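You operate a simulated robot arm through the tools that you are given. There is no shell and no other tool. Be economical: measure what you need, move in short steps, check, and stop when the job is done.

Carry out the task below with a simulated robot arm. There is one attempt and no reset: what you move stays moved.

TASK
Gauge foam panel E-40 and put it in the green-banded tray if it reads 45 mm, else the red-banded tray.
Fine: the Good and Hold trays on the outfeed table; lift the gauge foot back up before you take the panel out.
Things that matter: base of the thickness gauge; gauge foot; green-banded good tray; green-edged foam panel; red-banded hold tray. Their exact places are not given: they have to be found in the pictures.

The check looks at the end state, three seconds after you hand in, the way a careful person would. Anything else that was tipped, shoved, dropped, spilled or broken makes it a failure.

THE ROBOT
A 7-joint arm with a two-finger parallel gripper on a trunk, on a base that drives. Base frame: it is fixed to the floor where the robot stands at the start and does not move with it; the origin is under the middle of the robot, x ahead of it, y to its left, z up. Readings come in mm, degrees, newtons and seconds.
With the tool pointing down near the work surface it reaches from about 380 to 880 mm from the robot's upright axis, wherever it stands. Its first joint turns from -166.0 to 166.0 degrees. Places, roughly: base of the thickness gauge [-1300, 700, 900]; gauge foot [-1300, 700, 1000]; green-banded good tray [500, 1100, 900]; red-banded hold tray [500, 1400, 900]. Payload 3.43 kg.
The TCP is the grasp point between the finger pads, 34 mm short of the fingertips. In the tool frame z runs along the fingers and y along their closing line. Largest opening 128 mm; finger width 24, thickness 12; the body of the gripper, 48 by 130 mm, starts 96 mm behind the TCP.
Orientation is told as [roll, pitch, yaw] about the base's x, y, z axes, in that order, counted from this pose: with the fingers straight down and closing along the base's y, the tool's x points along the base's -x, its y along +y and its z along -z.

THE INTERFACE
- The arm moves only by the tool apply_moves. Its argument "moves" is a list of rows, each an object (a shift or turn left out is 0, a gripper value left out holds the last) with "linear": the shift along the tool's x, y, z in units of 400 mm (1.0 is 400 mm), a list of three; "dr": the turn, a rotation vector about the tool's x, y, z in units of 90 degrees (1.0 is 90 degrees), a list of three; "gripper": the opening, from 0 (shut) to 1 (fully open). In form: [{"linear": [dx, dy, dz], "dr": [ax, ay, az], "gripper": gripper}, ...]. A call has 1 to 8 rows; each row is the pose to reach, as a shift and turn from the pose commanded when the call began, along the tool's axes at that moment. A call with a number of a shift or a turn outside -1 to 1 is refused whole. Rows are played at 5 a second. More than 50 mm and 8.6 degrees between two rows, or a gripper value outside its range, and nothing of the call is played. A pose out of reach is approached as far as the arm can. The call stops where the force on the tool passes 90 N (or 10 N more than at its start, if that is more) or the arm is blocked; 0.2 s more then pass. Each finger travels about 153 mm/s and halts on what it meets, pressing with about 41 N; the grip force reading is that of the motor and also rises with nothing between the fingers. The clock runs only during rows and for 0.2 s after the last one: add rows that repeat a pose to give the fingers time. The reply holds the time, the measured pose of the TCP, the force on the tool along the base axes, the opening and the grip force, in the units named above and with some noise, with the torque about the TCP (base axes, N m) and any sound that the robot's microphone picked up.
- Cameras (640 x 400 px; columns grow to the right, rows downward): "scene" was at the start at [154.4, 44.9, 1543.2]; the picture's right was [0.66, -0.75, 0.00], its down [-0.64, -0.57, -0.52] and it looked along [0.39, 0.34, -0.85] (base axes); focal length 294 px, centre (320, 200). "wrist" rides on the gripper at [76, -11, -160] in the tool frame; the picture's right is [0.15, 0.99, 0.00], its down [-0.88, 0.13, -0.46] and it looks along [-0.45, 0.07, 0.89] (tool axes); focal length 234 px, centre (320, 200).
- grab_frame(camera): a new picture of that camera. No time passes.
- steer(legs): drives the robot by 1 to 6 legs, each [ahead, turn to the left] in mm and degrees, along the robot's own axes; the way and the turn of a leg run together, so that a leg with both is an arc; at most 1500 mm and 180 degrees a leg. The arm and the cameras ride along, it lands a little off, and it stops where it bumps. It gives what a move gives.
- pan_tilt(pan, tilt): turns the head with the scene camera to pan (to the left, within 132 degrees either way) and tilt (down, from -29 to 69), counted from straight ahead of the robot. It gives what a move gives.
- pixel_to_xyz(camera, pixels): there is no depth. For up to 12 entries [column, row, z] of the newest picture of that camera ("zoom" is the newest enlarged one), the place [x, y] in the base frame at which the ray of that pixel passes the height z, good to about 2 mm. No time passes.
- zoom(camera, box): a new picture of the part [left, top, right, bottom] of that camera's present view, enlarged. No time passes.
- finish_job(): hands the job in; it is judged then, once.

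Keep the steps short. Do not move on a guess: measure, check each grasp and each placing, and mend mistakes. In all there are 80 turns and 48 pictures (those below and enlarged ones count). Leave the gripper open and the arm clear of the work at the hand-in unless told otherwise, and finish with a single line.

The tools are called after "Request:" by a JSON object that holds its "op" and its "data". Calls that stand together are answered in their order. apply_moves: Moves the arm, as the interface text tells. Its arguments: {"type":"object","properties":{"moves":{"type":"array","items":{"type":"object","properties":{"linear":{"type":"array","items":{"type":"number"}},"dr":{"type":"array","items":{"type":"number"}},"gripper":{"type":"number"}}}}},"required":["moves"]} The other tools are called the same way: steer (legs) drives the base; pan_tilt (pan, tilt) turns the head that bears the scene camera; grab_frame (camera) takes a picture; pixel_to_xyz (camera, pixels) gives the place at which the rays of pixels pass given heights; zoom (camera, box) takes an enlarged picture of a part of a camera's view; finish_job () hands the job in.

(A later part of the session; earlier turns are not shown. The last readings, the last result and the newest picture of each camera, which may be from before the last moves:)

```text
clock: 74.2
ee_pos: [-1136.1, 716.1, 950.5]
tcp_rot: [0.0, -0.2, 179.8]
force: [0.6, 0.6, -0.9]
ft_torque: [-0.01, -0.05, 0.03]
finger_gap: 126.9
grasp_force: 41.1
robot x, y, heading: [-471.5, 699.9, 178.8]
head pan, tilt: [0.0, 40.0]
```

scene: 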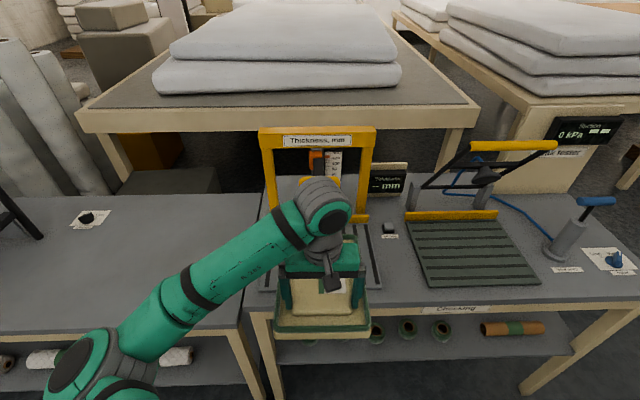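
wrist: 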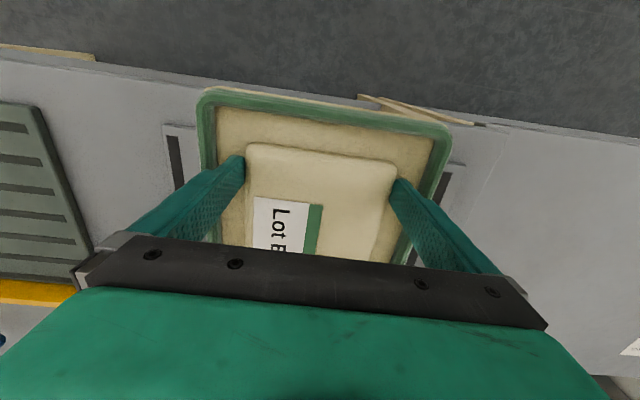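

The plate front is at x≈−1124 and its centre at y≈716, so the panel is centred and its middle is at about x −1212. Lowering in small steps until it touches.

Request:
{"op": "apply_moves", "data": {"moves": [{"linear": [0, 0, 0.02]}, {"linear": [0, 0, 0.03]}, {"linear": [0, 0, 0.03]}]}}

Request:
{"op": "apply_moves", "data": {"moves": [{"linear": [0, 0, 0.006]}, {"linear": [0, 0, 0.012]}, {"linear": [0, 0, 0.012]}]}}

Request:
{"op": "zoom", "data": {"camera": "scene", "box": [230, 110, 430, 350]}}

```text
clock: 75.0
ee_pos: [-1136.1, 716.0, 939.1]
tcp_rot: [0.0, -0.3, 179.8]
force: [0.6, 0.3, -0.4]
ft_torque: [0.02, -0.06, -0.01]
finger_gap: 126.9
grasp_force: 40.7
robot x, y, heading: [-476.6, 703.0, 178.8]
head pan, tilt: [0.0, 40.0]
```

```text
clock: 75.8
ee_pos: [-1137.2, 715.4, 935.4]
tcp_rot: [0.0, -0.3, 179.7]
force: [0.0, -0.2, -0.6]
ft_torque: [-0.01, -0.08, -0.05]
finger_gap: 127.2
grasp_force: 41.0
robot x, y, heading: [-474.3, 701.3, 178.9]
head pan, tilt: [0.0, 40.0]
```

```text
1.67 times, centred on (330, 230) of scene
```

zoom: 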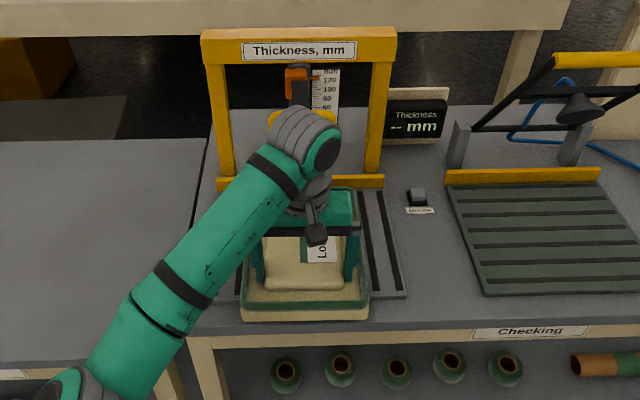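

No contact yet at TCP 935. Continuing down.

Request:
{"op": "apply_moves", "data": {"moves": [{"linear": [0, 0, 0.006]}, {"linear": [0, 0, 0.012]}, {"linear": [0, 0, 0.012]}]}}

Request:
{"op": "apply_moves", "data": {"moves": [{"linear": [0, 0, 0.006]}, {"linear": [0, 0, 0.012]}, {"linear": [0, 0, 0.012]}]}}

Request:
{"op": "apply_moves", "data": {"moves": [{"linear": [0, 0, 0.005]}, {"linear": [0, 0, 0.01]}, {"linear": [0, 0, 0.01]}]}}

```text
clock: 76.6
ee_pos: [-1135.9, 716.3, 929.6]
tcp_rot: [-0.1, -0.4, 179.8]
force: [-0.2, -0.6, -0.3]
ft_torque: [0.0, -0.08, 0.01]
finger_gap: 127.1
grasp_force: 41.5
robot x, y, heading: [-475.8, 702.6, 178.6]
head pan, tilt: [0.0, 40.0]
```

```text
clock: 77.4
ee_pos: [-1136.9, 715.3, 928.1]
tcp_rot: [0.1, -0.4, 179.8]
force: [1.3, 5.3, 30.3]
ft_torque: [-1.08, -0.01, -0.13]
finger_gap: 127.0
grasp_force: 41.6
robot x, y, heading: [-474.4, 701.5, 178.6]
head pan, tilt: [0.0, 40.0]
```

```text
clock: 78.2
ee_pos: [-1137.9, 713.7, 926.1]
tcp_rot: [-0.1, -0.7, 179.8]
force: [4.1, 9.2, 87.2]
ft_torque: [-0.48, -0.38, -0.25]
finger_gap: 127.0
grasp_force: 41.1
robot x, y, heading: [-474.2, 700.6, 178.9]
head pan, tilt: [0.0, 40.0]
```

It is seated: contact at TCP ≈928. Easing the load off, then opening the fingers.

Request:
{"op": "apply_moves", "data": {"moves": [{"linear": [0, 0, -0.014]}, {"linear": [0, 0, -0.014], "gripper": 1}, {"linear": [0, 0, -0.014], "gripper": 1}, {"linear": [0, 0, -0.014], "gripper": 1}]}}

Request:
{"op": "apply_moves", "data": {"moves": [{"linear": [0, 0, -0.02]}, {"linear": [0, 0, -0.05]}, {"linear": [0, 0, -0.08]}, {"linear": [0, 0, -0.08]}]}}

Request:
{"op": "grab_frame", "data": {"camera": "wrist"}}

```text
clock: 79.2
ee_pos: [-1136.9, 713.3, 925.6]
tcp_rot: [0.0, -0.4, 179.9]
force: [-6.2, -1.1, 37.0]
ft_torque: [0.52, 0.15, 0.48]
finger_gap: 127.4
grasp_force: 0.0
robot x, y, heading: [-474.5, 700.4, 178.7]
head pan, tilt: [0.0, 40.0]
```

```text
clock: 80.2
ee_pos: [-1138.4, 715.8, 959.8]
tcp_rot: [0.0, -0.2, 179.8]
force: [-0.1, 0.5, -0.4]
ft_torque: [-0.03, -0.05, -0.02]
finger_gap: 127.8
grasp_force: 0.1
robot x, y, heading: [-472.0, 699.8, 178.8]
head pan, tilt: [0.0, 40.0]
```

```text
13 pictures are left
```

wrist: 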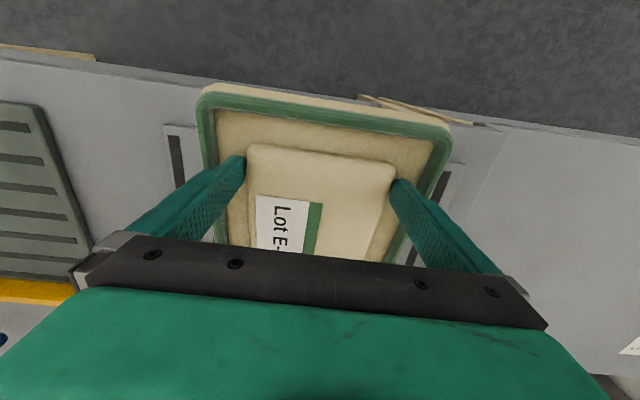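

The panel looks nearly the same size as when held, so it may still be stuck between the fingers. Checking from the scene camera.

Request:
{"op": "zoom", "data": {"camera": "scene", "box": [250, 180, 400, 330]}}

```text
2.67 times, centred on (325, 255) of scene
```

zoom: 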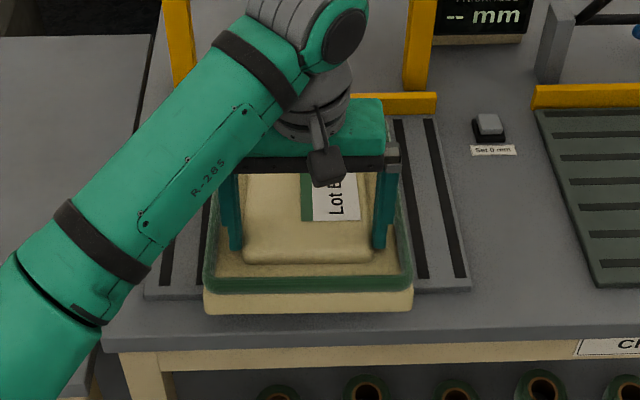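

The panel did come back up with the fingers; it is wedged on the pad's flared base. I'll set it down again, wiggle the wrist while it is lightly pressed, then lift quickly.

Request:
{"op": "apply_moves", "data": {"moves": [{"linear": [0, 0, 0.05], "gripper": 1}, {"linear": [0, 0, 0.084]}, {"linear": [0, 0, 0.084], "dr": [0, 0, 0.03]}, {"linear": [0, 0, 0.084], "dr": [0, 0, -0.03]}, {"linear": [0, 0, 0.082], "dr": [0.015, 0, 0.03]}, {"linear": [0, 0, 0.082], "dr": [-0.015, 0, -0.03]}, {"linear": [0, 0, 0.08], "dr": [0, 0, 0]}, {"linear": [0, 0, 0.08], "dr": [0, 0, 0]}]}}

Request:
{"op": "apply_moves", "data": {"moves": [{"linear": [0, 0, -0.12]}, {"linear": [0, 0, -0.12]}]}}

Request:
{"op": "grab_frame", "data": {"camera": "wrist"}}

```text
clock: 82.0
ee_pos: [-1137.5, 715.5, 926.6]
tcp_rot: [0.1, -0.2, 179.9]
force: [-3.1, 0.8, 19.1]
ft_torque: [0.18, 0.04, 0.53]
finger_gap: 128.1
grasp_force: 0.1
robot x, y, heading: [-477.0, 697.8, 178.7]
head pan, tilt: [0.0, 40.0]
```

```text
clock: 82.6
ee_pos: [-1135.2, 717.1, 974.4]
tcp_rot: [0.0, -0.2, 179.7]
force: [0.0, 0.1, -0.1]
ft_torque: [0.0, -0.07, 0.03]
finger_gap: 127.9
grasp_force: 0.0
robot x, y, heading: [-473.3, 698.1, 178.7]
head pan, tilt: [0.0, 40.0]
```

```text
11 pictures are left
```

wrist: 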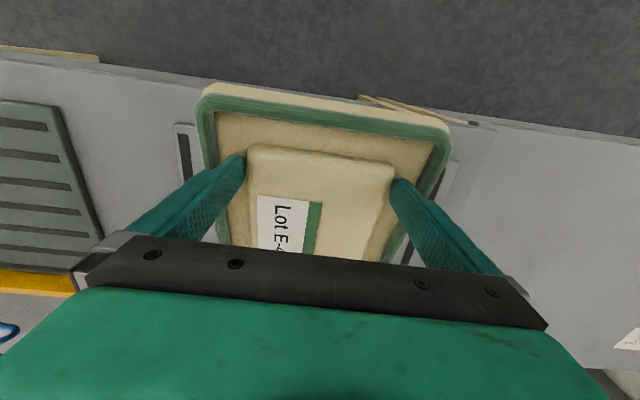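

Still jammed. Instead I'll seat it, press with one fingertip on the board, and roll 8° about that tip so the other finger slides up the pad's side.

Request:
{"op": "apply_moves", "data": {"moves": [{"linear": [0, 0, 0.06], "gripper": 1}, {"linear": [0, 0, 0.12]}, {"linear": [0, 0, 0.125]}, {"linear": [0, -0.0063, 0.115], "dr": [-0.0444, 0, 0]}, {"linear": [0, -0.0134, 0.105], "dr": [-0.0889, 0, 0]}, {"linear": [0, -0.0134, 0.105], "dr": [-0.0889, 0, 0]}]}}

Request:
{"op": "zoom", "data": {"camera": "scene", "box": [260, 200, 390, 320]}}

```text
clock: 84.0
ee_pos: [-1136.9, 723.6, 936.0]
tcp_rot: [7.6, -0.7, 179.7]
force: [3.1, 23.1, 68.2]
ft_torque: [8.08, -0.46, -0.28]
finger_gap: 127.8
grasp_force: 0.3
robot x, y, heading: [-474.6, 699.0, 178.9]
head pan, tilt: [0.0, 40.0]
```

```text
3.33 times, centred on (325, 260) of scene
```

zoom: 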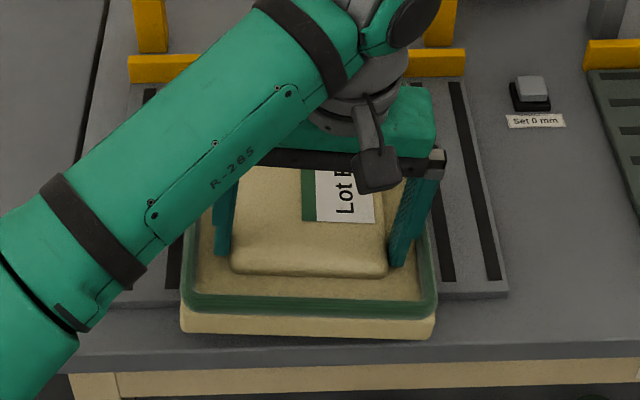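

The panel lies flat and the left finger has ridden up. Withdrawing along the tilted tool axis.

Request:
{"op": "apply_moves", "data": {"moves": [{"linear": [0, 0, -0.03]}, {"linear": [0, 0, -0.08]}, {"linear": [0, 0, -0.15]}, {"linear": [0, 0, -0.15]}]}}

Request:
{"op": "zoom", "data": {"camera": "scene", "box": [230, 110, 430, 340]}}

```text
clock: 85.0
ee_pos: [-1137.7, 727.9, 991.9]
tcp_rot: [8.0, -0.3, 179.9]
force: [0.5, 0.3, 0.0]
ft_torque: [-0.01, -0.09, 0.01]
finger_gap: 127.9
grasp_force: 0.1
robot x, y, heading: [-475.0, 702.0, 178.9]
head pan, tilt: [0.0, 40.0]
```

```text
1.74 times, centred on (330, 225) of scene
```

zoom: 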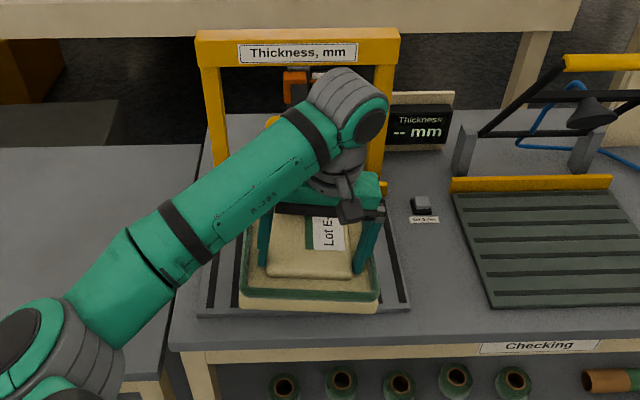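

The panel edge in this view suggests it rose again. I can test this without a picture: close slightly and see whether the gap shrinks freely.

Request:
{"op": "apply_moves", "data": {"moves": [{"gripper": 0.93}, {"gripper": 0.93}, {"gripper": 0.93}]}}

```text
clock: 85.8
ee_pos: [-1138.5, 727.6, 992.0]
tcp_rot: [7.9, -0.3, 179.8]
force: [-0.3, 1.3, -0.4]
ft_torque: [0.04, -0.06, 0.01]
finger_gap: 127.1
grasp_force: 40.9
robot x, y, heading: [-474.6, 697.1, 178.7]
head pan, tilt: [0.0, 40.0]
```

Still wedged. I'll repeat the manoeuvre with a 20° total roll, then shift the pressing finger away from the pad before lifting, and test again by closing.

Request:
{"op": "apply_moves", "data": {"moves": [{"linear": [0, 0, 0.08], "gripper": 1}, {"linear": [0, 0, 0.147]}, {"linear": [0, -0.0098, 0.1307], "dr": [-0.0667, 0, 0]}, {"linear": [0, -0.0212, 0.1156], "dr": [-0.1333, 0, 0]}, {"linear": [0, -0.0212, 0.1156], "dr": [-0.1333, 0, 0]}, {"linear": [0, -0.0412, 0.1056], "dr": [-0.1333, 0, 0]}]}}

```text
clock: 86.9
ee_pos: [-1139.5, 735.7, 954.4]
tcp_rot: [19.2, -0.9, 179.5]
force: [2.3, 1.3, 18.2]
ft_torque: [1.6, -0.52, -0.11]
finger_gap: 128.0
grasp_force: 0.4
robot x, y, heading: [-476.4, 702.0, 178.9]
head pan, tilt: [0.0, 40.0]
stopped in row 5: the force on the tool passed its limit at 104 N (the readings are from after the stop); the commanded pose is now the measured one
```

The roll is done and the load is small. Shifting 8 mm outward (+y), lifting, then the close test.

Request:
{"op": "apply_moves", "data": {"moves": [{"linear": [0, -0.0165, -0.0136], "gripper": 1}, {"linear": [0, -0.0067, -0.042]}, {"linear": [0, 0.0137, -0.101]}, {"linear": [0, 0.038, -0.172]}, {"linear": [0, 0.038, -0.172], "gripper": 0.9}, {"linear": [0, 0.038, -0.172], "gripper": 0.9}, {"linear": [0, 0.038, -0.172], "gripper": 0.9}]}}

```text
clock: 88.5
ee_pos: [-1139.4, 743.3, 1022.8]
tcp_rot: [19.2, -0.8, 179.5]
force: [5.0, 2.6, -11.6]
ft_torque: [0.75, -1.22, 0.16]
finger_gap: 127.1
grasp_force: 40.9
robot x, y, heading: [-478.4, 702.2, 178.9]
head pan, tilt: [0.0, 40.0]
```

Still held, and the −11.6 N suggests the panel is now touching the foot. I need one look before going on.

Request:
{"op": "apply_moves", "data": {"moves": [{"linear": [0, -0.02, 0.06]}, {"linear": [0, -0.02, 0.06]}]}}

Request:
{"op": "zoom", "data": {"camera": "scene", "box": [245, 120, 405, 320]}}

```text
clock: 89.1
ee_pos: [-1140.2, 743.8, 998.6]
tcp_rot: [19.3, -1.0, 179.6]
force: [0.0, -0.2, 4.4]
ft_torque: [0.17, 0.89, 0.16]
finger_gap: 127.2
grasp_force: 41.0
robot x, y, heading: [-478.4, 700.6, 178.7]
head pan, tilt: [0.0, 40.0]
```

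```text
2.00 times, centred on (325, 220) of scene
```

zoom: 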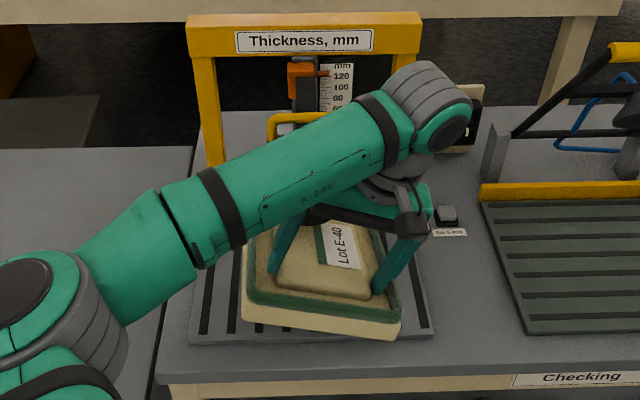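

Closing at 127 mm realigns the pad flush, so this is a "sticking drawer" jam: with only about 1 mm of play, pressing hard or tilting makes the panel lock between the fingers. The remedy is to level out, set it down very gently, centre the fingers, and only then lift. First I'll level the wrist and recentre.

Request:
{"op": "apply_moves", "data": {"moves": [{"linear": [0, 0.02, 0.007], "dr": [0.07, 0, 0]}, {"linear": [0, 0.044, 0.015], "dr": [0.14, 0, 0]}, {"linear": [0, 0.066, 0.0228], "dr": [0.2144, 0, 0]}, {"linear": [0, 0.066, 0.0228], "dr": [0.2144, 0, 0]}]}}

Request:
{"op": "apply_moves", "data": {"moves": [{"linear": [0, 0, 0.05]}, {"linear": [0, 0, 0.1]}, {"linear": [0, 0, 0.15]}, {"linear": [0, 0, 0.15]}]}}

```text
clock: 90.1
ee_pos: [-1138.4, 715.5, 997.6]
tcp_rot: [0.0, -0.9, 179.6]
force: [0.5, 0.2, -0.8]
ft_torque: [-0.02, -0.06, 0.01]
finger_gap: 127.1
grasp_force: 40.7
robot x, y, heading: [-475.0, 699.9, 178.8]
head pan, tilt: [0.0, 40.0]
```

```text
clock: 91.1
ee_pos: [-1139.5, 717.3, 938.0]
tcp_rot: [0.1, -0.8, 179.5]
force: [1.6, 0.2, 2.0]
ft_torque: [-0.26, 0.43, 0.08]
finger_gap: 127.2
grasp_force: 40.8
robot x, y, heading: [-477.0, 699.5, 178.9]
head pan, tilt: [0.0, 40.0]
```

Light contact starts at 938, probably one edge. Lowering in 2 mm steps.

Request:
{"op": "apply_moves", "data": {"moves": [{"linear": [0, 0, 0.005]}, {"linear": [0, 0, 0.01]}, {"linear": [0, 0, 0.01]}]}}

Request:
{"op": "apply_moves", "data": {"moves": [{"linear": [0, 0, 0.005]}, {"linear": [0, 0, 0.009]}, {"linear": [0, 0, 0.009]}]}}

```text
clock: 91.9
ee_pos: [-1141.2, 716.7, 934.1]
tcp_rot: [0.0, -0.9, 179.5]
force: [-0.9, 5.3, 19.3]
ft_torque: [-1.65, 0.09, -0.17]
finger_gap: 127.2
grasp_force: 41.3
robot x, y, heading: [-474.5, 699.7, 178.8]
head pan, tilt: [0.0, 40.0]
```

```text
clock: 92.7
ee_pos: [-1141.4, 716.9, 930.8]
tcp_rot: [0.1, -0.9, 179.4]
force: [-1.9, 8.9, 22.4]
ft_torque: [-1.03, 0.09, -0.21]
finger_gap: 127.2
grasp_force: 40.9
robot x, y, heading: [-478.1, 697.2, 178.7]
head pan, tilt: [0.0, 40.0]
```

Nearly seated. Opening here, then gently dithering in y to centre the fingers around the pad.

Request:
{"op": "apply_moves", "data": {"moves": [{"gripper": 1}, {"gripper": 1}, {"gripper": 1}, {"linear": [0, -0.005, 0]}, {"linear": [0, 0.005, 0]}, {"linear": [0, 0.005, 0]}]}}

Request:
{"op": "apply_moves", "data": {"moves": [{"linear": [0, -0.0013, 0]}, {"linear": [0, -0.0013, 0]}, {"linear": [0, -0.0013, 0]}]}}

```text
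clock: 94.1
ee_pos: [-1140.8, 714.3, 930.6]
tcp_rot: [0.0, -0.8, 179.5]
force: [-0.2, 0.0, -0.7]
ft_torque: [-0.02, 0.0, 0.01]
finger_gap: 128.0
grasp_force: 0.1
robot x, y, heading: [-479.2, 703.0, 179.1]
head pan, tilt: [0.0, 40.0]
```

```text
clock: 94.9
ee_pos: [-1140.9, 714.9, 931.1]
tcp_rot: [0.1, -0.8, 179.6]
force: [0.3, -0.3, -0.4]
ft_torque: [-0.03, 0.04, -0.03]
finger_gap: 128.3
grasp_force: 0.0
robot x, y, heading: [-475.0, 695.0, 178.9]
head pan, tilt: [0.0, 40.0]
```

Forces are zero and the panel is loose between the fingers. Lifting straight up slowly, then the close test.

Request:
{"op": "apply_moves", "data": {"moves": [{"linear": [0, 0, -0.005]}, {"linear": [0, 0, -0.01]}, {"linear": [0, 0, -0.015]}, {"linear": [0, 0, -0.022]}, {"linear": [0, 0, -0.03]}, {"linear": [0, 0, -0.04]}, {"linear": [0, 0, -0.07]}, {"linear": [0, 0, -0.1]}]}}

Request:
{"op": "apply_moves", "data": {"moves": [{"gripper": 0.9}, {"gripper": 0.9}, {"gripper": 0.9}]}}

```text
clock: 96.7
ee_pos: [-1139.2, 714.6, 970.0]
tcp_rot: [0.0, -0.7, 179.5]
force: [-0.6, 1.6, -0.9]
ft_torque: [0.01, -0.06, 0.0]
finger_gap: 128.1
grasp_force: 0.1
robot x, y, heading: [-476.3, 700.2, 178.7]
head pan, tilt: [0.0, 40.0]
```

```text
clock: 97.5
ee_pos: [-1139.3, 713.4, 969.4]
tcp_rot: [0.0, -0.7, 179.5]
force: [-0.4, 0.8, 0.4]
ft_torque: [-0.01, -0.11, -0.01]
finger_gap: 127.1
grasp_force: 40.9
robot x, y, heading: [-477.3, 702.6, 178.7]
head pan, tilt: [0.0, 40.0]
```

Still caught. Torque about y near −0.06 N m when held versus 0 when free gives me a clean indicator. This time I'll keep it gripped flush, seat it, null every residual force before opening, and make no sideways motion.

Request:
{"op": "apply_moves", "data": {"moves": [{"linear": [0, 0, 0.05]}, {"linear": [0, 0, 0.085]}, {"linear": [0, 0, 0.095]}, {"linear": [0, 0, 0.1]}, {"linear": [0, 0, 0.1]}]}}

```text
clock: 98.7
ee_pos: [-1141.7, 713.7, 930.8]
tcp_rot: [-0.1, -0.9, 179.7]
force: [1.7, -0.8, 5.0]
ft_torque: [-0.28, 1.04, 0.15]
finger_gap: 127.1
grasp_force: 41.5
robot x, y, heading: [-475.4, 699.2, 178.7]
head pan, tilt: [0.0, 40.0]
```

Upward 5 N acting about 0.2 m ahead means the far edge touches first. I'll go down a little more so it lies flat, then unload.

Request:
{"op": "apply_moves", "data": {"moves": [{"linear": [0, 0, 0.004]}, {"linear": [0, 0, 0.008]}, {"linear": [0, 0, 0.008]}]}}

Request:
{"op": "apply_moves", "data": {"moves": [{"linear": [0, 0, 0.004]}, {"linear": [0, 0, 0.007]}, {"linear": [0, 0, 0.007]}]}}

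```text
clock: 99.5
ee_pos: [-1141.0, 712.6, 929.3]
tcp_rot: [0.1, -0.9, 179.5]
force: [5.1, -2.1, 36.3]
ft_torque: [-0.62, -0.48, 0.1]
finger_gap: 127.1
grasp_force: 41.2
robot x, y, heading: [-474.1, 699.2, 179.1]
head pan, tilt: [0.0, 40.0]
```

```text
clock: 100.3
ee_pos: [-1140.5, 714.7, 927.8]
tcp_rot: [0.0, -1.1, 179.6]
force: [-3.4, -1.8, 55.8]
ft_torque: [-0.12, 0.29, -0.08]
finger_gap: 126.9
grasp_force: 40.6
robot x, y, heading: [-474.6, 698.9, 178.6]
head pan, tilt: [0.0, 40.0]
```

Request:
{"op": "apply_moves", "data": {"moves": [{"linear": [0, 0, -0.004]}, {"linear": [0, 0, -0.0068]}, {"linear": [0, 0, -0.0068]}]}}

```text
clock: 101.1
ee_pos: [-1140.8, 714.2, 928.2]
tcp_rot: [0.0, -0.9, 179.6]
force: [-14.4, -0.2, 31.9]
ft_torque: [0.78, 0.82, 0.37]
finger_gap: 126.8
grasp_force: 41.4
robot x, y, heading: [-476.0, 698.1, 178.8]
head pan, tilt: [0.0, 40.0]
```

Request:
{"op": "apply_moves", "data": {"moves": [{"linear": [0, 0, -0.005]}, {"linear": [0, 0, -0.005]}, {"linear": [0, 0, -0.005]}]}}

```text
clock: 101.9
ee_pos: [-1139.4, 714.9, 927.8]
tcp_rot: [0.1, -0.6, 179.5]
force: [-0.2, -0.2, -0.3]
ft_torque: [-0.01, -0.06, 0.0]
finger_gap: 127.2
grasp_force: 41.4
robot x, y, heading: [-474.7, 701.5, 178.7]
head pan, tilt: [0.0, 40.0]
```

All forces are null and the panel is just at the surface. Opening with no other motion.

Request:
{"op": "apply_moves", "data": {"moves": [{"gripper": 1}, {"gripper": 1}, {"gripper": 1}, {"gripper": 1}, {"gripper": 1}]}}

Request:
{"op": "apply_moves", "data": {"moves": [{"linear": [0, 0, -0.005]}, {"linear": [0, 0, -0.01]}, {"linear": [0, 0, -0.01]}]}}

```text
clock: 103.1
ee_pos: [-1140.3, 714.8, 929.5]
tcp_rot: [0.0, -0.8, 179.5]
force: [-0.3, 0.6, 0.3]
ft_torque: [0.0, 0.0, -0.02]
finger_gap: 128.2
grasp_force: 0.0
robot x, y, heading: [-471.0, 703.1, 178.8]
head pan, tilt: [0.0, 40.0]
```

```text
clock: 103.9
ee_pos: [-1140.3, 713.3, 933.0]
tcp_rot: [0.0, -0.7, 179.7]
force: [-0.2, 0.5, -1.0]
ft_torque: [-0.02, -0.02, -0.03]
finger_gap: 127.8
grasp_force: 0.1
robot x, y, heading: [-476.9, 700.2, 178.5]
head pan, tilt: [0.0, 40.0]
```

Torque is near zero, so it looks free. Continuing up in small steps and watching the torque.

Request:
{"op": "apply_moves", "data": {"moves": [{"linear": [0, 0, -0.005]}, {"linear": [0, 0, -0.01]}, {"linear": [0, 0, -0.01]}]}}

Request:
{"op": "apply_moves", "data": {"moves": [{"linear": [0, 0, 0]}]}}

```text
clock: 104.7
ee_pos: [-1140.3, 715.0, 936.7]
tcp_rot: [0.0, -0.8, 179.6]
force: [0.6, -0.4, -0.4]
ft_torque: [-0.01, 0.03, 0.02]
finger_gap: 127.9
grasp_force: 0.1
robot x, y, heading: [-473.0, 705.0, 178.9]
head pan, tilt: [0.0, 40.0]
```

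```text
clock: 105.1
ee_pos: [-1139.8, 715.9, 937.1]
tcp_rot: [0.0, -0.7, 179.6]
force: [0.3, 0.5, -0.9]
ft_torque: [0.03, -0.02, 0.03]
finger_gap: 127.9
grasp_force: 0.0
robot x, y, heading: [-472.9, 701.2, 178.6]
head pan, tilt: [0.0, 40.0]
```

Request:
{"op": "apply_moves", "data": {"moves": [{"linear": [0, 0, -0.01]}, {"linear": [0, 0, -0.02]}, {"linear": [0, 0, -0.03]}, {"linear": [0, 0, -0.06]}, {"linear": [0, 0, -0.09]}, {"linear": [0, 0, -0.09]}]}}

Request:
{"op": "apply_moves", "data": {"moves": [{"linear": [0, 0, 0]}]}}

Request:
{"op": "apply_moves", "data": {"moves": [{"linear": [0, 0, 0]}]}}

```text
clock: 106.5
ee_pos: [-1138.8, 715.1, 973.1]
tcp_rot: [0.0, -0.7, 179.6]
force: [0.2, -0.4, -0.5]
ft_torque: [0.0, -0.01, -0.01]
finger_gap: 127.8
grasp_force: 0.1
robot x, y, heading: [-473.6, 699.3, 178.7]
head pan, tilt: [0.0, 40.0]
```

```text
clock: 106.9
ee_pos: [-1139.6, 715.0, 973.0]
tcp_rot: [0.1, -0.7, 179.6]
force: [-0.2, -0.1, 0.5]
ft_torque: [-0.02, 0.0, 0.0]
finger_gap: 128.1
grasp_force: 0.0
robot x, y, heading: [-478.6, 701.4, 178.6]
head pan, tilt: [0.0, 40.0]
```

```text
clock: 107.3
ee_pos: [-1139.7, 715.2, 973.4]
tcp_rot: [-0.1, -0.8, 179.6]
force: [-1.2, 0.4, -0.3]
ft_torque: [0.01, -0.03, -0.01]
finger_gap: 128.0
grasp_force: 0.1
robot x, y, heading: [-474.0, 700.9, 179.1]
head pan, tilt: [0.0, 40.0]
```

Torque stays at about 0, so the panel is free on the plate. Next I'll rise clear, stepping back first, then go above the handle to view it with the wrist camera.

Request:
{"op": "apply_moves", "data": {"moves": [{"linear": [0.08, 0, -0.08]}, {"linear": [0.15, 0, -0.16]}, {"linear": [0.15, 0, -0.28]}, {"linear": [0.15, 0, -0.4]}, {"linear": [0.15, 0, -0.52]}, {"linear": [0.15, 0, -0.64]}, {"linear": [0.15, 0, -0.72]}, {"linear": [0.1, 0, -0.76]}]}}

Request:
{"op": "apply_moves", "data": {"moves": [{"linear": [-0.1, 0, 0]}, {"linear": [-0.2, 0, 0]}, {"linear": [-0.3, 0, 0]}, {"linear": [-0.38, 0, 0]}, {"linear": [-0.38, 0, 0]}]}}

Request:
{"op": "grab_frame", "data": {"camera": "wrist"}}

```text
clock: 109.1
ee_pos: [-1097.1, 714.4, 1278.8]
tcp_rot: [0.0, -0.8, 179.6]
force: [0.5, 0.2, 0.2]
ft_torque: [0.01, 0.02, -0.02]
finger_gap: 127.9
grasp_force: 0.1
robot x, y, heading: [-478.7, 699.8, 178.9]
head pan, tilt: [0.0, 40.0]
```

```text
clock: 110.3
ee_pos: [-1248.2, 714.0, 1280.4]
tcp_rot: [0.0, -0.9, 179.6]
force: [0.1, 0.1, -1.2]
ft_torque: [0.0, -0.04, 0.03]
finger_gap: 128.0
grasp_force: 0.1
robot x, y, heading: [-477.1, 699.5, 178.9]
head pan, tilt: [0.0, 40.0]
```

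```text
7 pictures are left
```

wrist: 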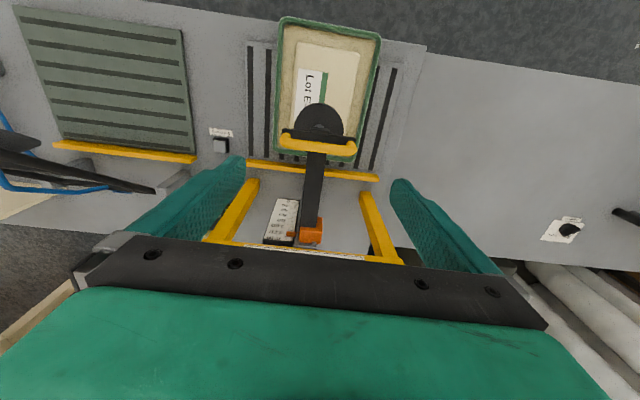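

The panel lies free and flat under the foot. Measuring the handle and the foot.

Request:
{"op": "pixel_to_xyz", "data": {"camera": "wrist", "pixels": [[318, 147, 1100], [318, 147, 1140], [318, 147, 1180], [320, 120, 1000], [320, 120, 1030], [281, 145, 1140], [357, 152, 1140], [281, 145, 1100], [357, 152, 1100], [312, 232, 1150], [282, 18, 905], [380, 38, 905]]}}

Request:
{"op": "zoom", "data": {"camera": "wrist", "box": [250, 80, 390, 180]}}

```text
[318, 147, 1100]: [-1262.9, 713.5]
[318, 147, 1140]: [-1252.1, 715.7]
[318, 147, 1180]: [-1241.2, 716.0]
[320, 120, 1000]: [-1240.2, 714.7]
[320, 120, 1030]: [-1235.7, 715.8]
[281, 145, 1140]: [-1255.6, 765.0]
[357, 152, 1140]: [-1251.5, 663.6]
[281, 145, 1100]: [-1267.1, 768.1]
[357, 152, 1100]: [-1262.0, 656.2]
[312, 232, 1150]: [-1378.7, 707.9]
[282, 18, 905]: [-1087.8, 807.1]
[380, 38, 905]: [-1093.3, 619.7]
```

```text
4.00 times, centred on (320, 130) of wrist
```

zoom: 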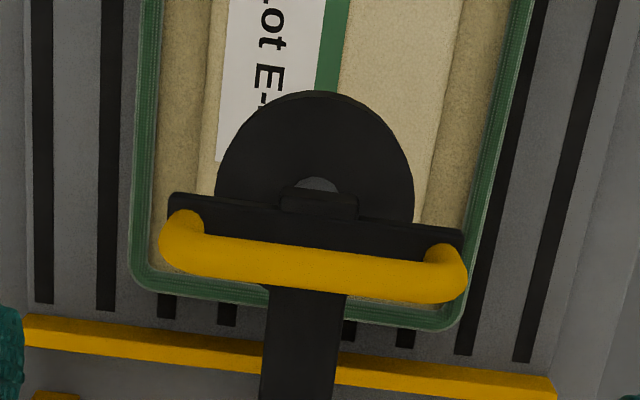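

The handle bar runs along y, about 100 mm long, centred at (−1250, 714, 1149). The foot (centre x≈−1238) is well within the pad. The fingers can take the handle end to end, so I'll descend and close.

Request:
{"op": "apply_moves", "data": {"moves": [{"linear": [-0.005, 0, 0.11], "gripper": 1}, {"linear": [-0.005, 0, 0.22]}, {"linear": [-0.005, 0, 0.32]}, {"linear": [-0.005, 0, 0.32]}, {"linear": [-0.005, 0, 0.32], "gripper": 0.6}, {"linear": [-0.005, 0, 0.32], "gripper": 0.6}, {"linear": [-0.005, 0, 0.32], "gripper": 0.6}, {"linear": [-0.005, 0, 0.32], "gripper": 0.6}]}}

```text
clock: 112.1
ee_pos: [-1252.0, 715.0, 1150.7]
tcp_rot: [0.1, -0.8, 179.5]
force: [-1.5, 3.1, -3.4]
ft_torque: [0.5, 0.08, -0.08]
finger_gap: 102.3
grasp_force: 44.5
robot x, y, heading: [-477.2, 699.0, 178.7]
head pan, tilt: [0.0, 40.0]
```

The handle is held at 102.3 mm. Lowering the foot.

Request:
{"op": "apply_moves", "data": {"moves": [{"linear": [0, 0, 0.06]}, {"linear": [0, 0, 0.12]}, {"linear": [0, 0, 0.16]}, {"linear": [0, 0, 0.18]}, {"linear": [0, 0, 0.19]}, {"linear": [0, 0, 0.195]}, {"linear": [0, 0, 0.195]}]}}

```text
clock: 113.7
ee_pos: [-1251.1, 716.3, 1073.4]
tcp_rot: [0.2, -0.8, 179.7]
force: [12.8, -5.8, -3.5]
ft_torque: [0.06, -0.24, -0.6]
finger_gap: 102.2
grasp_force: 45.4
robot x, y, heading: [-475.3, 703.6, 178.7]
head pan, tilt: [0.0, 40.0]
```

No contact yet. Small steps down.

Request:
{"op": "apply_moves", "data": {"moves": [{"linear": [0, 0, 0.006]}, {"linear": [0, 0, 0.012]}, {"linear": [0, 0, 0.012]}]}}

Request:
{"op": "zoom", "data": {"camera": "scene", "box": [255, 120, 425, 240]}}

```text
clock: 114.5
ee_pos: [-1251.8, 714.7, 1067.8]
tcp_rot: [0.1, -0.7, 179.5]
force: [14.3, -8.9, -3.3]
ft_torque: [-0.41, -0.13, -0.38]
finger_gap: 102.0
grasp_force: 44.9
robot x, y, heading: [-476.0, 701.0, 178.7]
head pan, tilt: [0.0, 40.0]
```

```text
3.33 times, centred on (340, 180) of scene
```

zoom: 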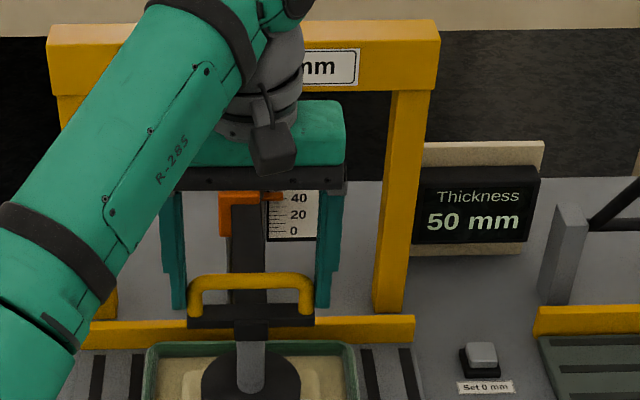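

The display is live at 50 mm, but there's no contact force yet. Continuing until it touches.

Request:
{"op": "apply_moves", "data": {"moves": [{"linear": [0, 0, 0.006]}, {"linear": [0, 0, 0.012]}, {"linear": [0, 0, 0.012]}]}}

Request:
{"op": "apply_moves", "data": {"moves": [{"linear": [0, 0, 0.006]}, {"linear": [0, 0, 0.01]}, {"linear": [0, 0, 0.01]}]}}

```text
clock: 115.3
ee_pos: [-1251.3, 714.6, 1064.8]
tcp_rot: [0.0, -1.1, 179.6]
force: [19.2, -9.4, 23.5]
ft_torque: [-0.98, -0.38, 0.61]
finger_gap: 102.0
grasp_force: 44.9
robot x, y, heading: [-477.5, 700.6, 178.5]
head pan, tilt: [0.0, 40.0]
```

```text
clock: 116.1
ee_pos: [-1251.2, 713.6, 1064.6]
tcp_rot: [0.0, -1.2, 179.5]
force: [16.2, -10.7, 67.2]
ft_torque: [-0.51, -0.13, -0.04]
finger_gap: 102.3
grasp_force: 45.7
robot x, y, heading: [-474.5, 701.9, 178.7]
head pan, tilt: [0.0, 40.0]
```

Firm contact at TCP 1064.7. Reading the display now.

Request:
{"op": "zoom", "data": {"camera": "scene", "box": [310, 150, 410, 215]}}

```text
6.15 times, centred on (360, 182) of scene
```

zoom: 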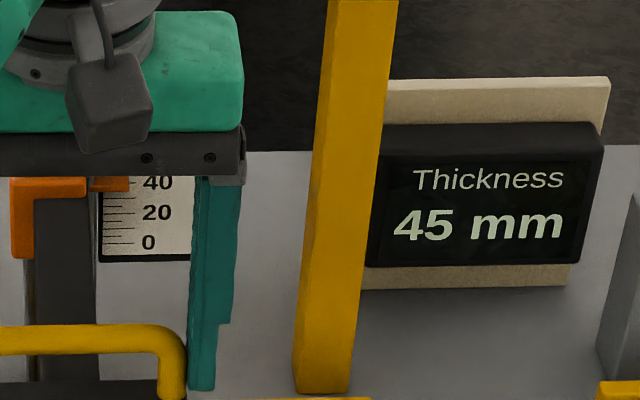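

The gauge reads 45 mm, so it goes to the green-banded tray. Raising the foot all the way back, releasing the handle, then going up.

Request:
{"op": "apply_moves", "data": {"moves": [{"linear": [0, 0, -0.08]}, {"linear": [0, 0, -0.16]}, {"linear": [0, 0, -0.23]}, {"linear": [0, 0, -0.232]}, {"linear": [0, 0, -0.232]}, {"linear": [0, 0, -0.23], "gripper": 1}, {"linear": [0, 0, -0.23], "gripper": 1}, {"linear": [0, 0, -0.23], "gripper": 1}]}}

Request:
{"op": "apply_moves", "data": {"moves": [{"linear": [0, 0, -0.11]}, {"linear": [0, 0, -0.22]}, {"linear": [0, 0, -0.3]}, {"linear": [0.12, 0, -0.3]}, {"linear": [0.24, 0, -0.3]}, {"linear": [0.36, 0, -0.3]}, {"linear": [0.42, 0, -0.3]}, {"linear": [0.42, 0, -0.3]}]}}

Request:
{"op": "grab_frame", "data": {"camera": "wrist"}}

```text
clock: 117.9
ee_pos: [-1251.2, 714.7, 1151.0]
tcp_rot: [0.0, -0.8, 179.6]
force: [-0.4, 0.4, -0.5]
ft_torque: [-0.03, 0.02, -0.02]
finger_gap: 128.0
grasp_force: 0.1
robot x, y, heading: [-475.8, 697.6, 178.7]
head pan, tilt: [0.0, 40.0]
```

```text
clock: 119.7
ee_pos: [-1082.1, 711.5, 1268.1]
tcp_rot: [-0.1, -0.8, 179.5]
force: [0.1, 0.6, 0.1]
ft_torque: [-0.02, 0.03, -0.01]
finger_gap: 128.1
grasp_force: 0.1
robot x, y, heading: [-474.1, 700.9, 178.8]
head pan, tilt: [0.0, 40.0]
```

```text
3 pictures are left
```

wrist: 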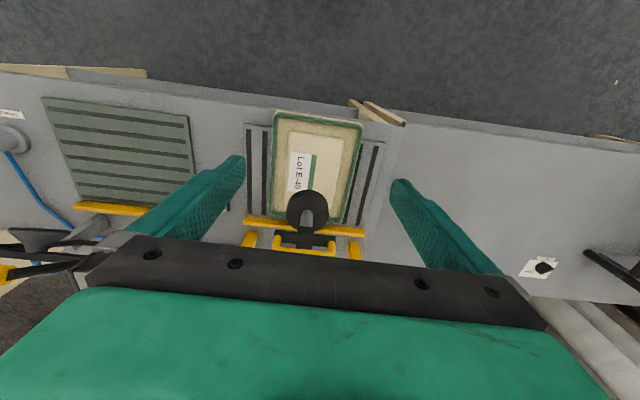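

The foot is back up. I'll locate the panel's near corners and the pad to refine the re-grip.

Request:
{"op": "pixel_to_xyz", "data": {"camera": "wrist", "pixels": [[275, 112, 897], [363, 124, 897], [346, 222, 897], [271, 209, 897], [287, 135, 905], [350, 143, 905]]}}

```text
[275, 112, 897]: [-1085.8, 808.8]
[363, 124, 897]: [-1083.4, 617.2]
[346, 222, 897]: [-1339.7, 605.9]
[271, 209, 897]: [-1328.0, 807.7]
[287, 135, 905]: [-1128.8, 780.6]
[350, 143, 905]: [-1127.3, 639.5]
```

Returning along the same commanded path to the earlier release pose, fingers open, then down around the pad and close.

Request:
{"op": "apply_moves", "data": {"moves": [{"linear": [0, 0, 0.12], "gripper": 1}, {"linear": [0, 0, 0.24]}, {"linear": [0, 0, 0.36]}, {"linear": [0, 0, 0.48]}, {"linear": [0, 0, 0.6]}, {"linear": [0, 0, 0.68]}, {"linear": [-0.07, 0, 0.72]}, {"linear": [-0.135, 0, 0.75]}]}}

Request:
{"op": "apply_moves", "data": {"moves": [{"linear": [0, 0, 0.04]}, {"linear": [0, 0, 0.07]}, {"linear": [0, 0, 0.093]}, {"linear": [0, 0, 0.093]}, {"linear": [0, 0, 0.093], "gripper": 0.9}, {"linear": [0, 0, 0.093], "gripper": 0.9}, {"linear": [0, 0, 0.093], "gripper": 0.9}, {"linear": [0, 0, 0.093], "gripper": 0.9}]}}

```text
clock: 121.5
ee_pos: [-1142.9, 714.1, 968.8]
tcp_rot: [0.0, -0.8, 179.6]
force: [0.3, -1.3, 0.2]
ft_torque: [0.01, 0.05, 0.01]
finger_gap: 128.2
grasp_force: 0.2
robot x, y, heading: [-475.5, 698.1, 178.9]
head pan, tilt: [0.0, 40.0]
```

```text
clock: 122.5
ee_pos: [-1142.8, 712.7, 938.9]
tcp_rot: [0.3, -1.6, 179.7]
force: [2.5, 1.2, 21.1]
ft_torque: [-2.09, -0.31, 0.27]
finger_gap: 126.9
grasp_force: 9.8
robot x, y, heading: [-473.7, 701.0, 179.0]
head pan, tilt: [0.0, 40.0]
stopped in row 5: the force on the tool passed its limit at 95 N (the readings are from after the stop); the commanded pose is now the measured one
```

The −y finger caught the pad's top edge; the torque sign shows it, and the picture put the pad centre nearer y 711. Opening, rising, shifting −2.5 mm in y, turning +1.2° and retrying.

Request:
{"op": "apply_moves", "data": {"moves": [{"linear": [0, 0, -0.03], "gripper": 1}, {"linear": [0, 0, -0.03], "gripper": 1}, {"linear": [0, 0.006, -0.03], "dr": [0, 0, -0.013], "gripper": 1}, {"linear": [0, 0.006, -0.03], "dr": [0, 0, -0.013], "gripper": 1}]}}

Request:
{"op": "apply_moves", "data": {"moves": [{"linear": [0, 0, 0.015]}, {"linear": [0, 0, 0.03]}, {"linear": [0, 0, 0.04]}, {"linear": [0, 0, 0.047]}, {"linear": [0, 0, 0.047]}]}}

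```text
clock: 123.5
ee_pos: [-1143.6, 710.4, 951.1]
tcp_rot: [0.1, -1.4, -179.3]
force: [-0.6, 0.2, -0.3]
ft_torque: [0.0, 0.01, -0.01]
finger_gap: 127.9
grasp_force: 0.0
robot x, y, heading: [-475.0, 695.8, 178.6]
head pan, tilt: [0.0, 40.0]
```

```text
clock: 124.5
ee_pos: [-1144.5, 711.3, 940.2]
tcp_rot: [-0.3, -2.2, -179.5]
force: [3.2, -1.3, 21.9]
ft_torque: [1.41, -0.35, -0.28]
finger_gap: 127.8
grasp_force: 0.0
robot x, y, heading: [-470.1, 699.5, 178.6]
head pan, tilt: [0.0, 40.0]
stopped in row 5: the force on the tool passed its limit at 97 N (the readings are from after the stop); the commanded pose is now the measured one
```

Now the +y finger touches, so the pad centre lies between at y≈712.3. Correcting by +1 mm, taking out the small pitch and yaw drift, and trying again.

Request:
{"op": "apply_moves", "data": {"moves": [{"linear": [0, 0, -0.03], "gripper": 1}, {"linear": [0, -0.0028, -0.03], "dr": [-0.003, 0.02, 0.0045]}, {"linear": [0, -0.0028, -0.03], "dr": [-0.003, 0.02, 0.0045]}, {"linear": [0, -0.0028, -0.03], "dr": [-0.003, 0.02, 0.0045]}]}}

Request:
{"op": "apply_moves", "data": {"moves": [{"linear": [0, 0, 0.015]}, {"linear": [0, 0, 0.03]}, {"linear": [0, 0, 0.04]}, {"linear": [0, 0, 0.047]}, {"linear": [0, 0, 0.047]}]}}

Request:
{"op": "apply_moves", "data": {"moves": [{"gripper": 0.9}, {"gripper": 0.9}, {"gripper": 0.9}]}}

```text
clock: 125.5
ee_pos: [-1143.4, 714.0, 950.5]
tcp_rot: [0.0, -0.2, -179.8]
force: [0.0, 0.2, -1.0]
ft_torque: [0.0, -0.02, -0.04]
finger_gap: 128.0
grasp_force: 0.1
robot x, y, heading: [-477.7, 700.4, 178.6]
head pan, tilt: [0.0, 40.0]
```

```text
clock: 126.7
ee_pos: [-1144.1, 712.6, 932.2]
tcp_rot: [-0.1, -0.1, -179.7]
force: [-0.5, 0.2, -0.7]
ft_torque: [0.0, -0.06, 0.02]
finger_gap: 127.8
grasp_force: 0.1
robot x, y, heading: [-477.0, 700.0, 178.7]
head pan, tilt: [0.0, 40.0]
```

```text
clock: 127.5
ee_pos: [-1143.1, 713.4, 931.6]
tcp_rot: [0.0, -0.2, -179.7]
force: [1.0, -0.2, -0.7]
ft_torque: [-0.01, -0.07, 0.01]
finger_gap: 127.0
grasp_force: 40.9
robot x, y, heading: [-472.1, 702.1, 179.1]
head pan, tilt: [0.0, 40.0]
```

Clean entry, and the grip is 127.0 mm at 41 N. Lifting 18 mm, backing out from under the raised foot, then raising, pulling in and turning the wrist to the carrying pose.

Request:
{"op": "apply_moves", "data": {"moves": [{"linear": [0, 0, -0.02]}, {"linear": [0, 0, -0.045]}, {"linear": [0, 0, -0.045]}]}}

Request:
{"op": "steer", "data": {"legs": [[-250, 0]]}}

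Request:
{"op": "apply_moves", "data": {"moves": [{"linear": [0, 0, -0.12]}, {"linear": [0, 0, -0.24]}, {"linear": [0, 0, -0.36]}, {"linear": [0, 0, -0.48]}, {"linear": [0.12, 0, -0.48]}, {"linear": [0.24, 0, -0.48]}, {"linear": [0.36, 0, -0.48]}, {"linear": [0.4, 0, -0.48]}]}}

Request:
{"op": "apply_moves", "data": {"moves": [{"dr": [0, 0, 0.09]}, {"dr": [0, 0, 0.18]}, {"dr": [0, 0, 0.27]}, {"dr": [0, 0, 0.36]}, {"dr": [0, 0, 0.45]}, {"dr": [0, 0, 0.54]}, {"dr": [0, 0, 0.63]}, {"dr": [0, 0, 0.72]}]}}

Request:
{"op": "apply_moves", "data": {"moves": [{"dr": [0, 0, 0.09]}, {"dr": [0, 0, 0.18]}, {"dr": [0, 0, 0.26]}, {"dr": [0, 0, 0.295]}, {"dr": [0, 0, 0.295]}]}}

Request:
{"op": "steer", "data": {"legs": [[0, -89], [400, 0], [0, -90]]}}

Request:
{"op": "pan_tilt", "data": {"pan": 0, "tilt": 50}}

Request:
{"op": "grab_frame", "data": {"camera": "scene"}}

```text
clock: 128.3
ee_pos: [-1144.0, 712.6, 949.8]
tcp_rot: [0.0, -0.2, -179.7]
force: [0.0, 0.3, -0.7]
ft_torque: [0.03, -0.05, 0.02]
finger_gap: 126.9
grasp_force: 41.1
robot x, y, heading: [-476.4, 698.5, 178.8]
head pan, tilt: [0.0, 40.0]
```

```text
clock: 130.1
ee_pos: [-892.7, 705.8, 949.6]
tcp_rot: [0.1, -0.3, -179.7]
force: [-0.6, 0.4, -0.8]
ft_torque: [0.01, -0.07, 0.0]
finger_gap: 127.1
grasp_force: 41.4
robot x, y, heading: [-222.2, 694.8, 179.0]
head pan, tilt: [0.0, 40.0]
```

```text
clock: 131.9
ee_pos: [-732.8, 705.7, 1139.8]
tcp_rot: [0.0, -0.2, -179.7]
force: [0.6, 0.6, -0.5]
ft_torque: [-0.01, -0.06, -0.01]
finger_gap: 127.2
grasp_force: 41.3
robot x, y, heading: [-222.4, 695.4, 178.7]
head pan, tilt: [0.0, 40.0]
```

```text
clock: 133.7
ee_pos: [-733.7, 706.3, 1140.3]
tcp_rot: [0.3, -0.1, 115.4]
force: [-0.4, 0.0, -1.2]
ft_torque: [-0.04, -0.03, 0.02]
finger_gap: 127.1
grasp_force: 40.2
robot x, y, heading: [-223.4, 696.9, 178.8]
head pan, tilt: [0.0, 40.0]
```

```text
clock: 134.9
ee_pos: [-732.9, 706.6, 1141.5]
tcp_rot: [0.3, 0.0, 88.8]
force: [0.2, 1.0, -1.9]
ft_torque: [-0.08, -0.06, 0.01]
finger_gap: 127.2
grasp_force: 40.6
robot x, y, heading: [-228.3, 693.9, 178.9]
head pan, tilt: [0.0, 40.0]
```

```text
clock: 146.1
ee_pos: [270.1, 1086.5, 1141.5]
tcp_rot: [0.2, 0.0, -91.2]
force: [0.2, 0.4, -0.6]
ft_torque: [0.07, 0.0, 0.02]
finger_gap: 127.0
grasp_force: 40.8
robot x, y, heading: [-238.7, 1100.4, -1.3]
head pan, tilt: [0.0, 40.0]
```

```text
clock: 146.8
ee_pos: [270.1, 1085.9, 1141.2]
tcp_rot: [0.2, 0.0, -91.2]
force: [0.4, -0.1, -1.2]
ft_torque: [0.07, -0.05, -0.01]
finger_gap: 126.9
grasp_force: 40.8
robot x, y, heading: [-236.5, 1097.3, -1.4]
head pan, tilt: [0.0, 50.0]
```

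```text
2 pictures are left
```

scene: 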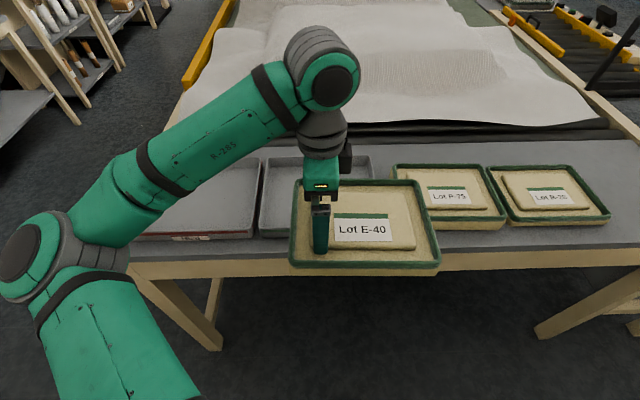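

The panel is well held. The green tray lies between the red tray (ends at col 254) and P-75. Measuring its rim corners.

Request:
{"op": "pixel_to_xyz", "data": {"camera": "scene", "pixels": [[263, 157, 950], [372, 154, 950], [258, 236, 950], [261, 157, 930], [373, 154, 930], [258, 236, 930], [254, 236, 950], [261, 157, 950], [394, 166, 948], [401, 222, 948], [130, 270, 915], [500, 250, 915]]}}

```text
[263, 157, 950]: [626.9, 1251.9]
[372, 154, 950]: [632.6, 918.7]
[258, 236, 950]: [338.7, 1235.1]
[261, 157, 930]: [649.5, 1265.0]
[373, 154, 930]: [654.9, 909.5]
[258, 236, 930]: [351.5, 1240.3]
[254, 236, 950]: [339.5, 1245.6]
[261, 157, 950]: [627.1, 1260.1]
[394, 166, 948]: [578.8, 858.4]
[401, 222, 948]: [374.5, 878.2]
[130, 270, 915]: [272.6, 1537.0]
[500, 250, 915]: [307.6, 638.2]
```

The tray spans about x 350–629, y 919–1245, so its centre is near (488,1083). I'll drive up 190 mm, put the panel centre over it (TCP about 75 mm to the +y side), lower, then feel for the floor in small steps.

Request:
{"op": "steer", "data": {"legs": [[190, 0]]}}

Request:
{"op": "apply_moves", "data": {"moves": [{"linear": [0.09, 0.035, 0], "dr": [0, 0, -0.013]}, {"linear": [0.185, 0.068, 0], "dr": [0, 0, -0.013]}, {"linear": [0.185, 0.068, 0.11], "dr": [0, 0, -0.013]}, {"linear": [0.185, 0.068, 0.2], "dr": [0, 0, -0.013]}, {"linear": [0.185, 0.068, 0.2], "dr": [0, 0, -0.013]}]}}

Request:
{"op": "zoom", "data": {"camera": "scene", "box": [150, 90, 510, 330]}}

```text
clock: 148.4
ee_pos: [462.8, 1084.3, 1141.2]
tcp_rot: [0.2, 0.0, -91.0]
force: [0.6, -0.4, -1.0]
ft_torque: [0.09, 0.02, 0.02]
finger_gap: 126.7
grasp_force: 41.6
robot x, y, heading: [-48.3, 1093.1, -1.2]
head pan, tilt: [0.0, 50.0]
```

```text
clock: 149.6
ee_pos: [491.9, 1154.0, 1062.2]
tcp_rot: [0.1, 0.0, -89.8]
force: [-0.1, 0.5, 0.2]
ft_torque: [0.09, 0.01, -0.02]
finger_gap: 127.1
grasp_force: 41.0
robot x, y, heading: [-47.8, 1096.0, -1.5]
head pan, tilt: [0.0, 50.0]
```

```text
1.67 times, centred on (330, 210) of scene
```

zoom: 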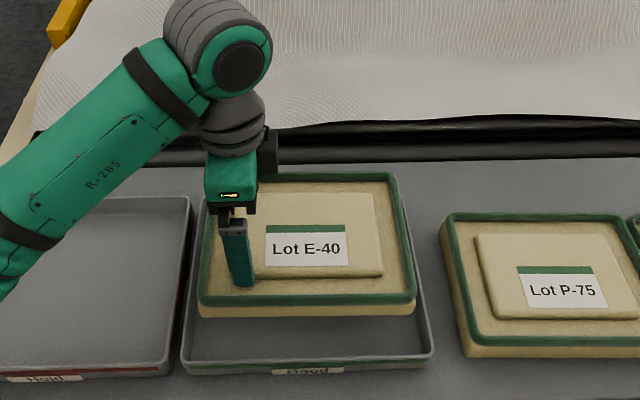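

The panel is centred over the tray marked "Good". Lowering through fine steps to feel contact.

Request:
{"op": "apply_moves", "data": {"moves": [{"linear": [0, 0, 0.07]}, {"linear": [0, 0, 0.14]}, {"linear": [0, 0, 0.15]}, {"linear": [0, 0, 0.15]}]}}

Request:
{"op": "apply_moves", "data": {"moves": [{"linear": [0, 0, 0.008]}, {"linear": [0, 0, 0.008]}]}}

Request:
{"op": "apply_moves", "data": {"moves": [{"linear": [0, 0, 0.007]}, {"linear": [0, 0, 0.007]}]}}

Request:
{"op": "apply_moves", "data": {"moves": [{"linear": [0, 0, 0.006]}, {"linear": [0, 0, 0.006]}]}}

Request:
{"op": "pixel_to_xyz", "data": {"camera": "zoom", "pixels": [[182, 362, 945], [433, 350, 945], [200, 200, 945]]}}

```text
clock: 150.6
ee_pos: [492.3, 1156.8, 1001.9]
tcp_rot: [0.2, -0.1, -89.8]
force: [0.8, -0.9, -1.5]
ft_torque: [0.09, -0.01, 0.04]
finger_gap: 126.8
grasp_force: 41.2
robot x, y, heading: [-44.8, 1096.3, -1.1]
head pan, tilt: [0.0, 50.0]
```

```text
clock: 151.2
ee_pos: [493.5, 1157.3, 997.8]
tcp_rot: [0.1, 0.1, -89.7]
force: [0.3, 0.5, -0.8]
ft_torque: [0.06, 0.01, 0.01]
finger_gap: 127.1
grasp_force: 40.8
robot x, y, heading: [-44.8, 1096.3, -0.9]
head pan, tilt: [0.0, 50.0]
```

```text
clock: 151.8
ee_pos: [492.3, 1156.4, 994.2]
tcp_rot: [0.1, 0.0, -89.8]
force: [0.8, 1.0, 1.9]
ft_torque: [-0.5, 0.23, 0.06]
finger_gap: 127.3
grasp_force: 40.7
robot x, y, heading: [-45.5, 1094.3, -1.1]
head pan, tilt: [0.0, 50.0]
```

```text
clock: 152.4
ee_pos: [491.1, 1156.7, 994.5]
tcp_rot: [0.2, 0.1, -89.8]
force: [2.5, 2.0, 4.0]
ft_torque: [-0.78, 0.34, 0.23]
finger_gap: 126.9
grasp_force: 40.9
robot x, y, heading: [-44.0, 1097.5, -1.3]
head pan, tilt: [0.0, 50.0]
```

```text
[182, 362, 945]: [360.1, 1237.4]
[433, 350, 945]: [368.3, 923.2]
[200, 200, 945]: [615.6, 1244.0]
```

Light contact at the far edge, at about 994; the tray centre at x≈491 matches. Pressing briefly so it lies flat, then unloading as before.

Request:
{"op": "apply_moves", "data": {"moves": [{"linear": [0, 0, 0.008]}, {"linear": [0, 0, 0.015]}, {"linear": [0, 0, 0.015]}]}}

Request:
{"op": "apply_moves", "data": {"moves": [{"linear": [0, 0, -0.0068]}, {"linear": [0, 0, -0.0068]}]}}

Request:
{"op": "apply_moves", "data": {"moves": [{"linear": [0, 0, -0.0045]}, {"linear": [0, 0, -0.0045]}]}}

```text
clock: 153.2
ee_pos: [491.9, 1156.3, 990.2]
tcp_rot: [0.7, 0.0, -89.8]
force: [6.0, 0.2, 63.8]
ft_torque: [0.22, 0.29, -0.37]
finger_gap: 126.9
grasp_force: 41.8
robot x, y, heading: [-45.6, 1092.6, -1.0]
head pan, tilt: [0.0, 50.0]
```

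```text
clock: 153.8
ee_pos: [491.3, 1156.7, 988.5]
tcp_rot: [0.2, 0.0, -89.7]
force: [5.7, 4.9, 17.4]
ft_torque: [0.08, -2.25, 0.74]
finger_gap: 127.2
grasp_force: 41.3
robot x, y, heading: [-43.3, 1091.0, -1.1]
head pan, tilt: [0.0, 50.0]
```

```text
clock: 154.4
ee_pos: [491.4, 1157.1, 991.9]
tcp_rot: [0.1, 0.0, -89.9]
force: [0.1, -0.8, -0.9]
ft_torque: [0.04, 0.04, -0.01]
finger_gap: 126.7
grasp_force: 41.0
robot x, y, heading: [-43.1, 1095.4, -1.2]
head pan, tilt: [0.0, 50.0]
5 turns are left
```

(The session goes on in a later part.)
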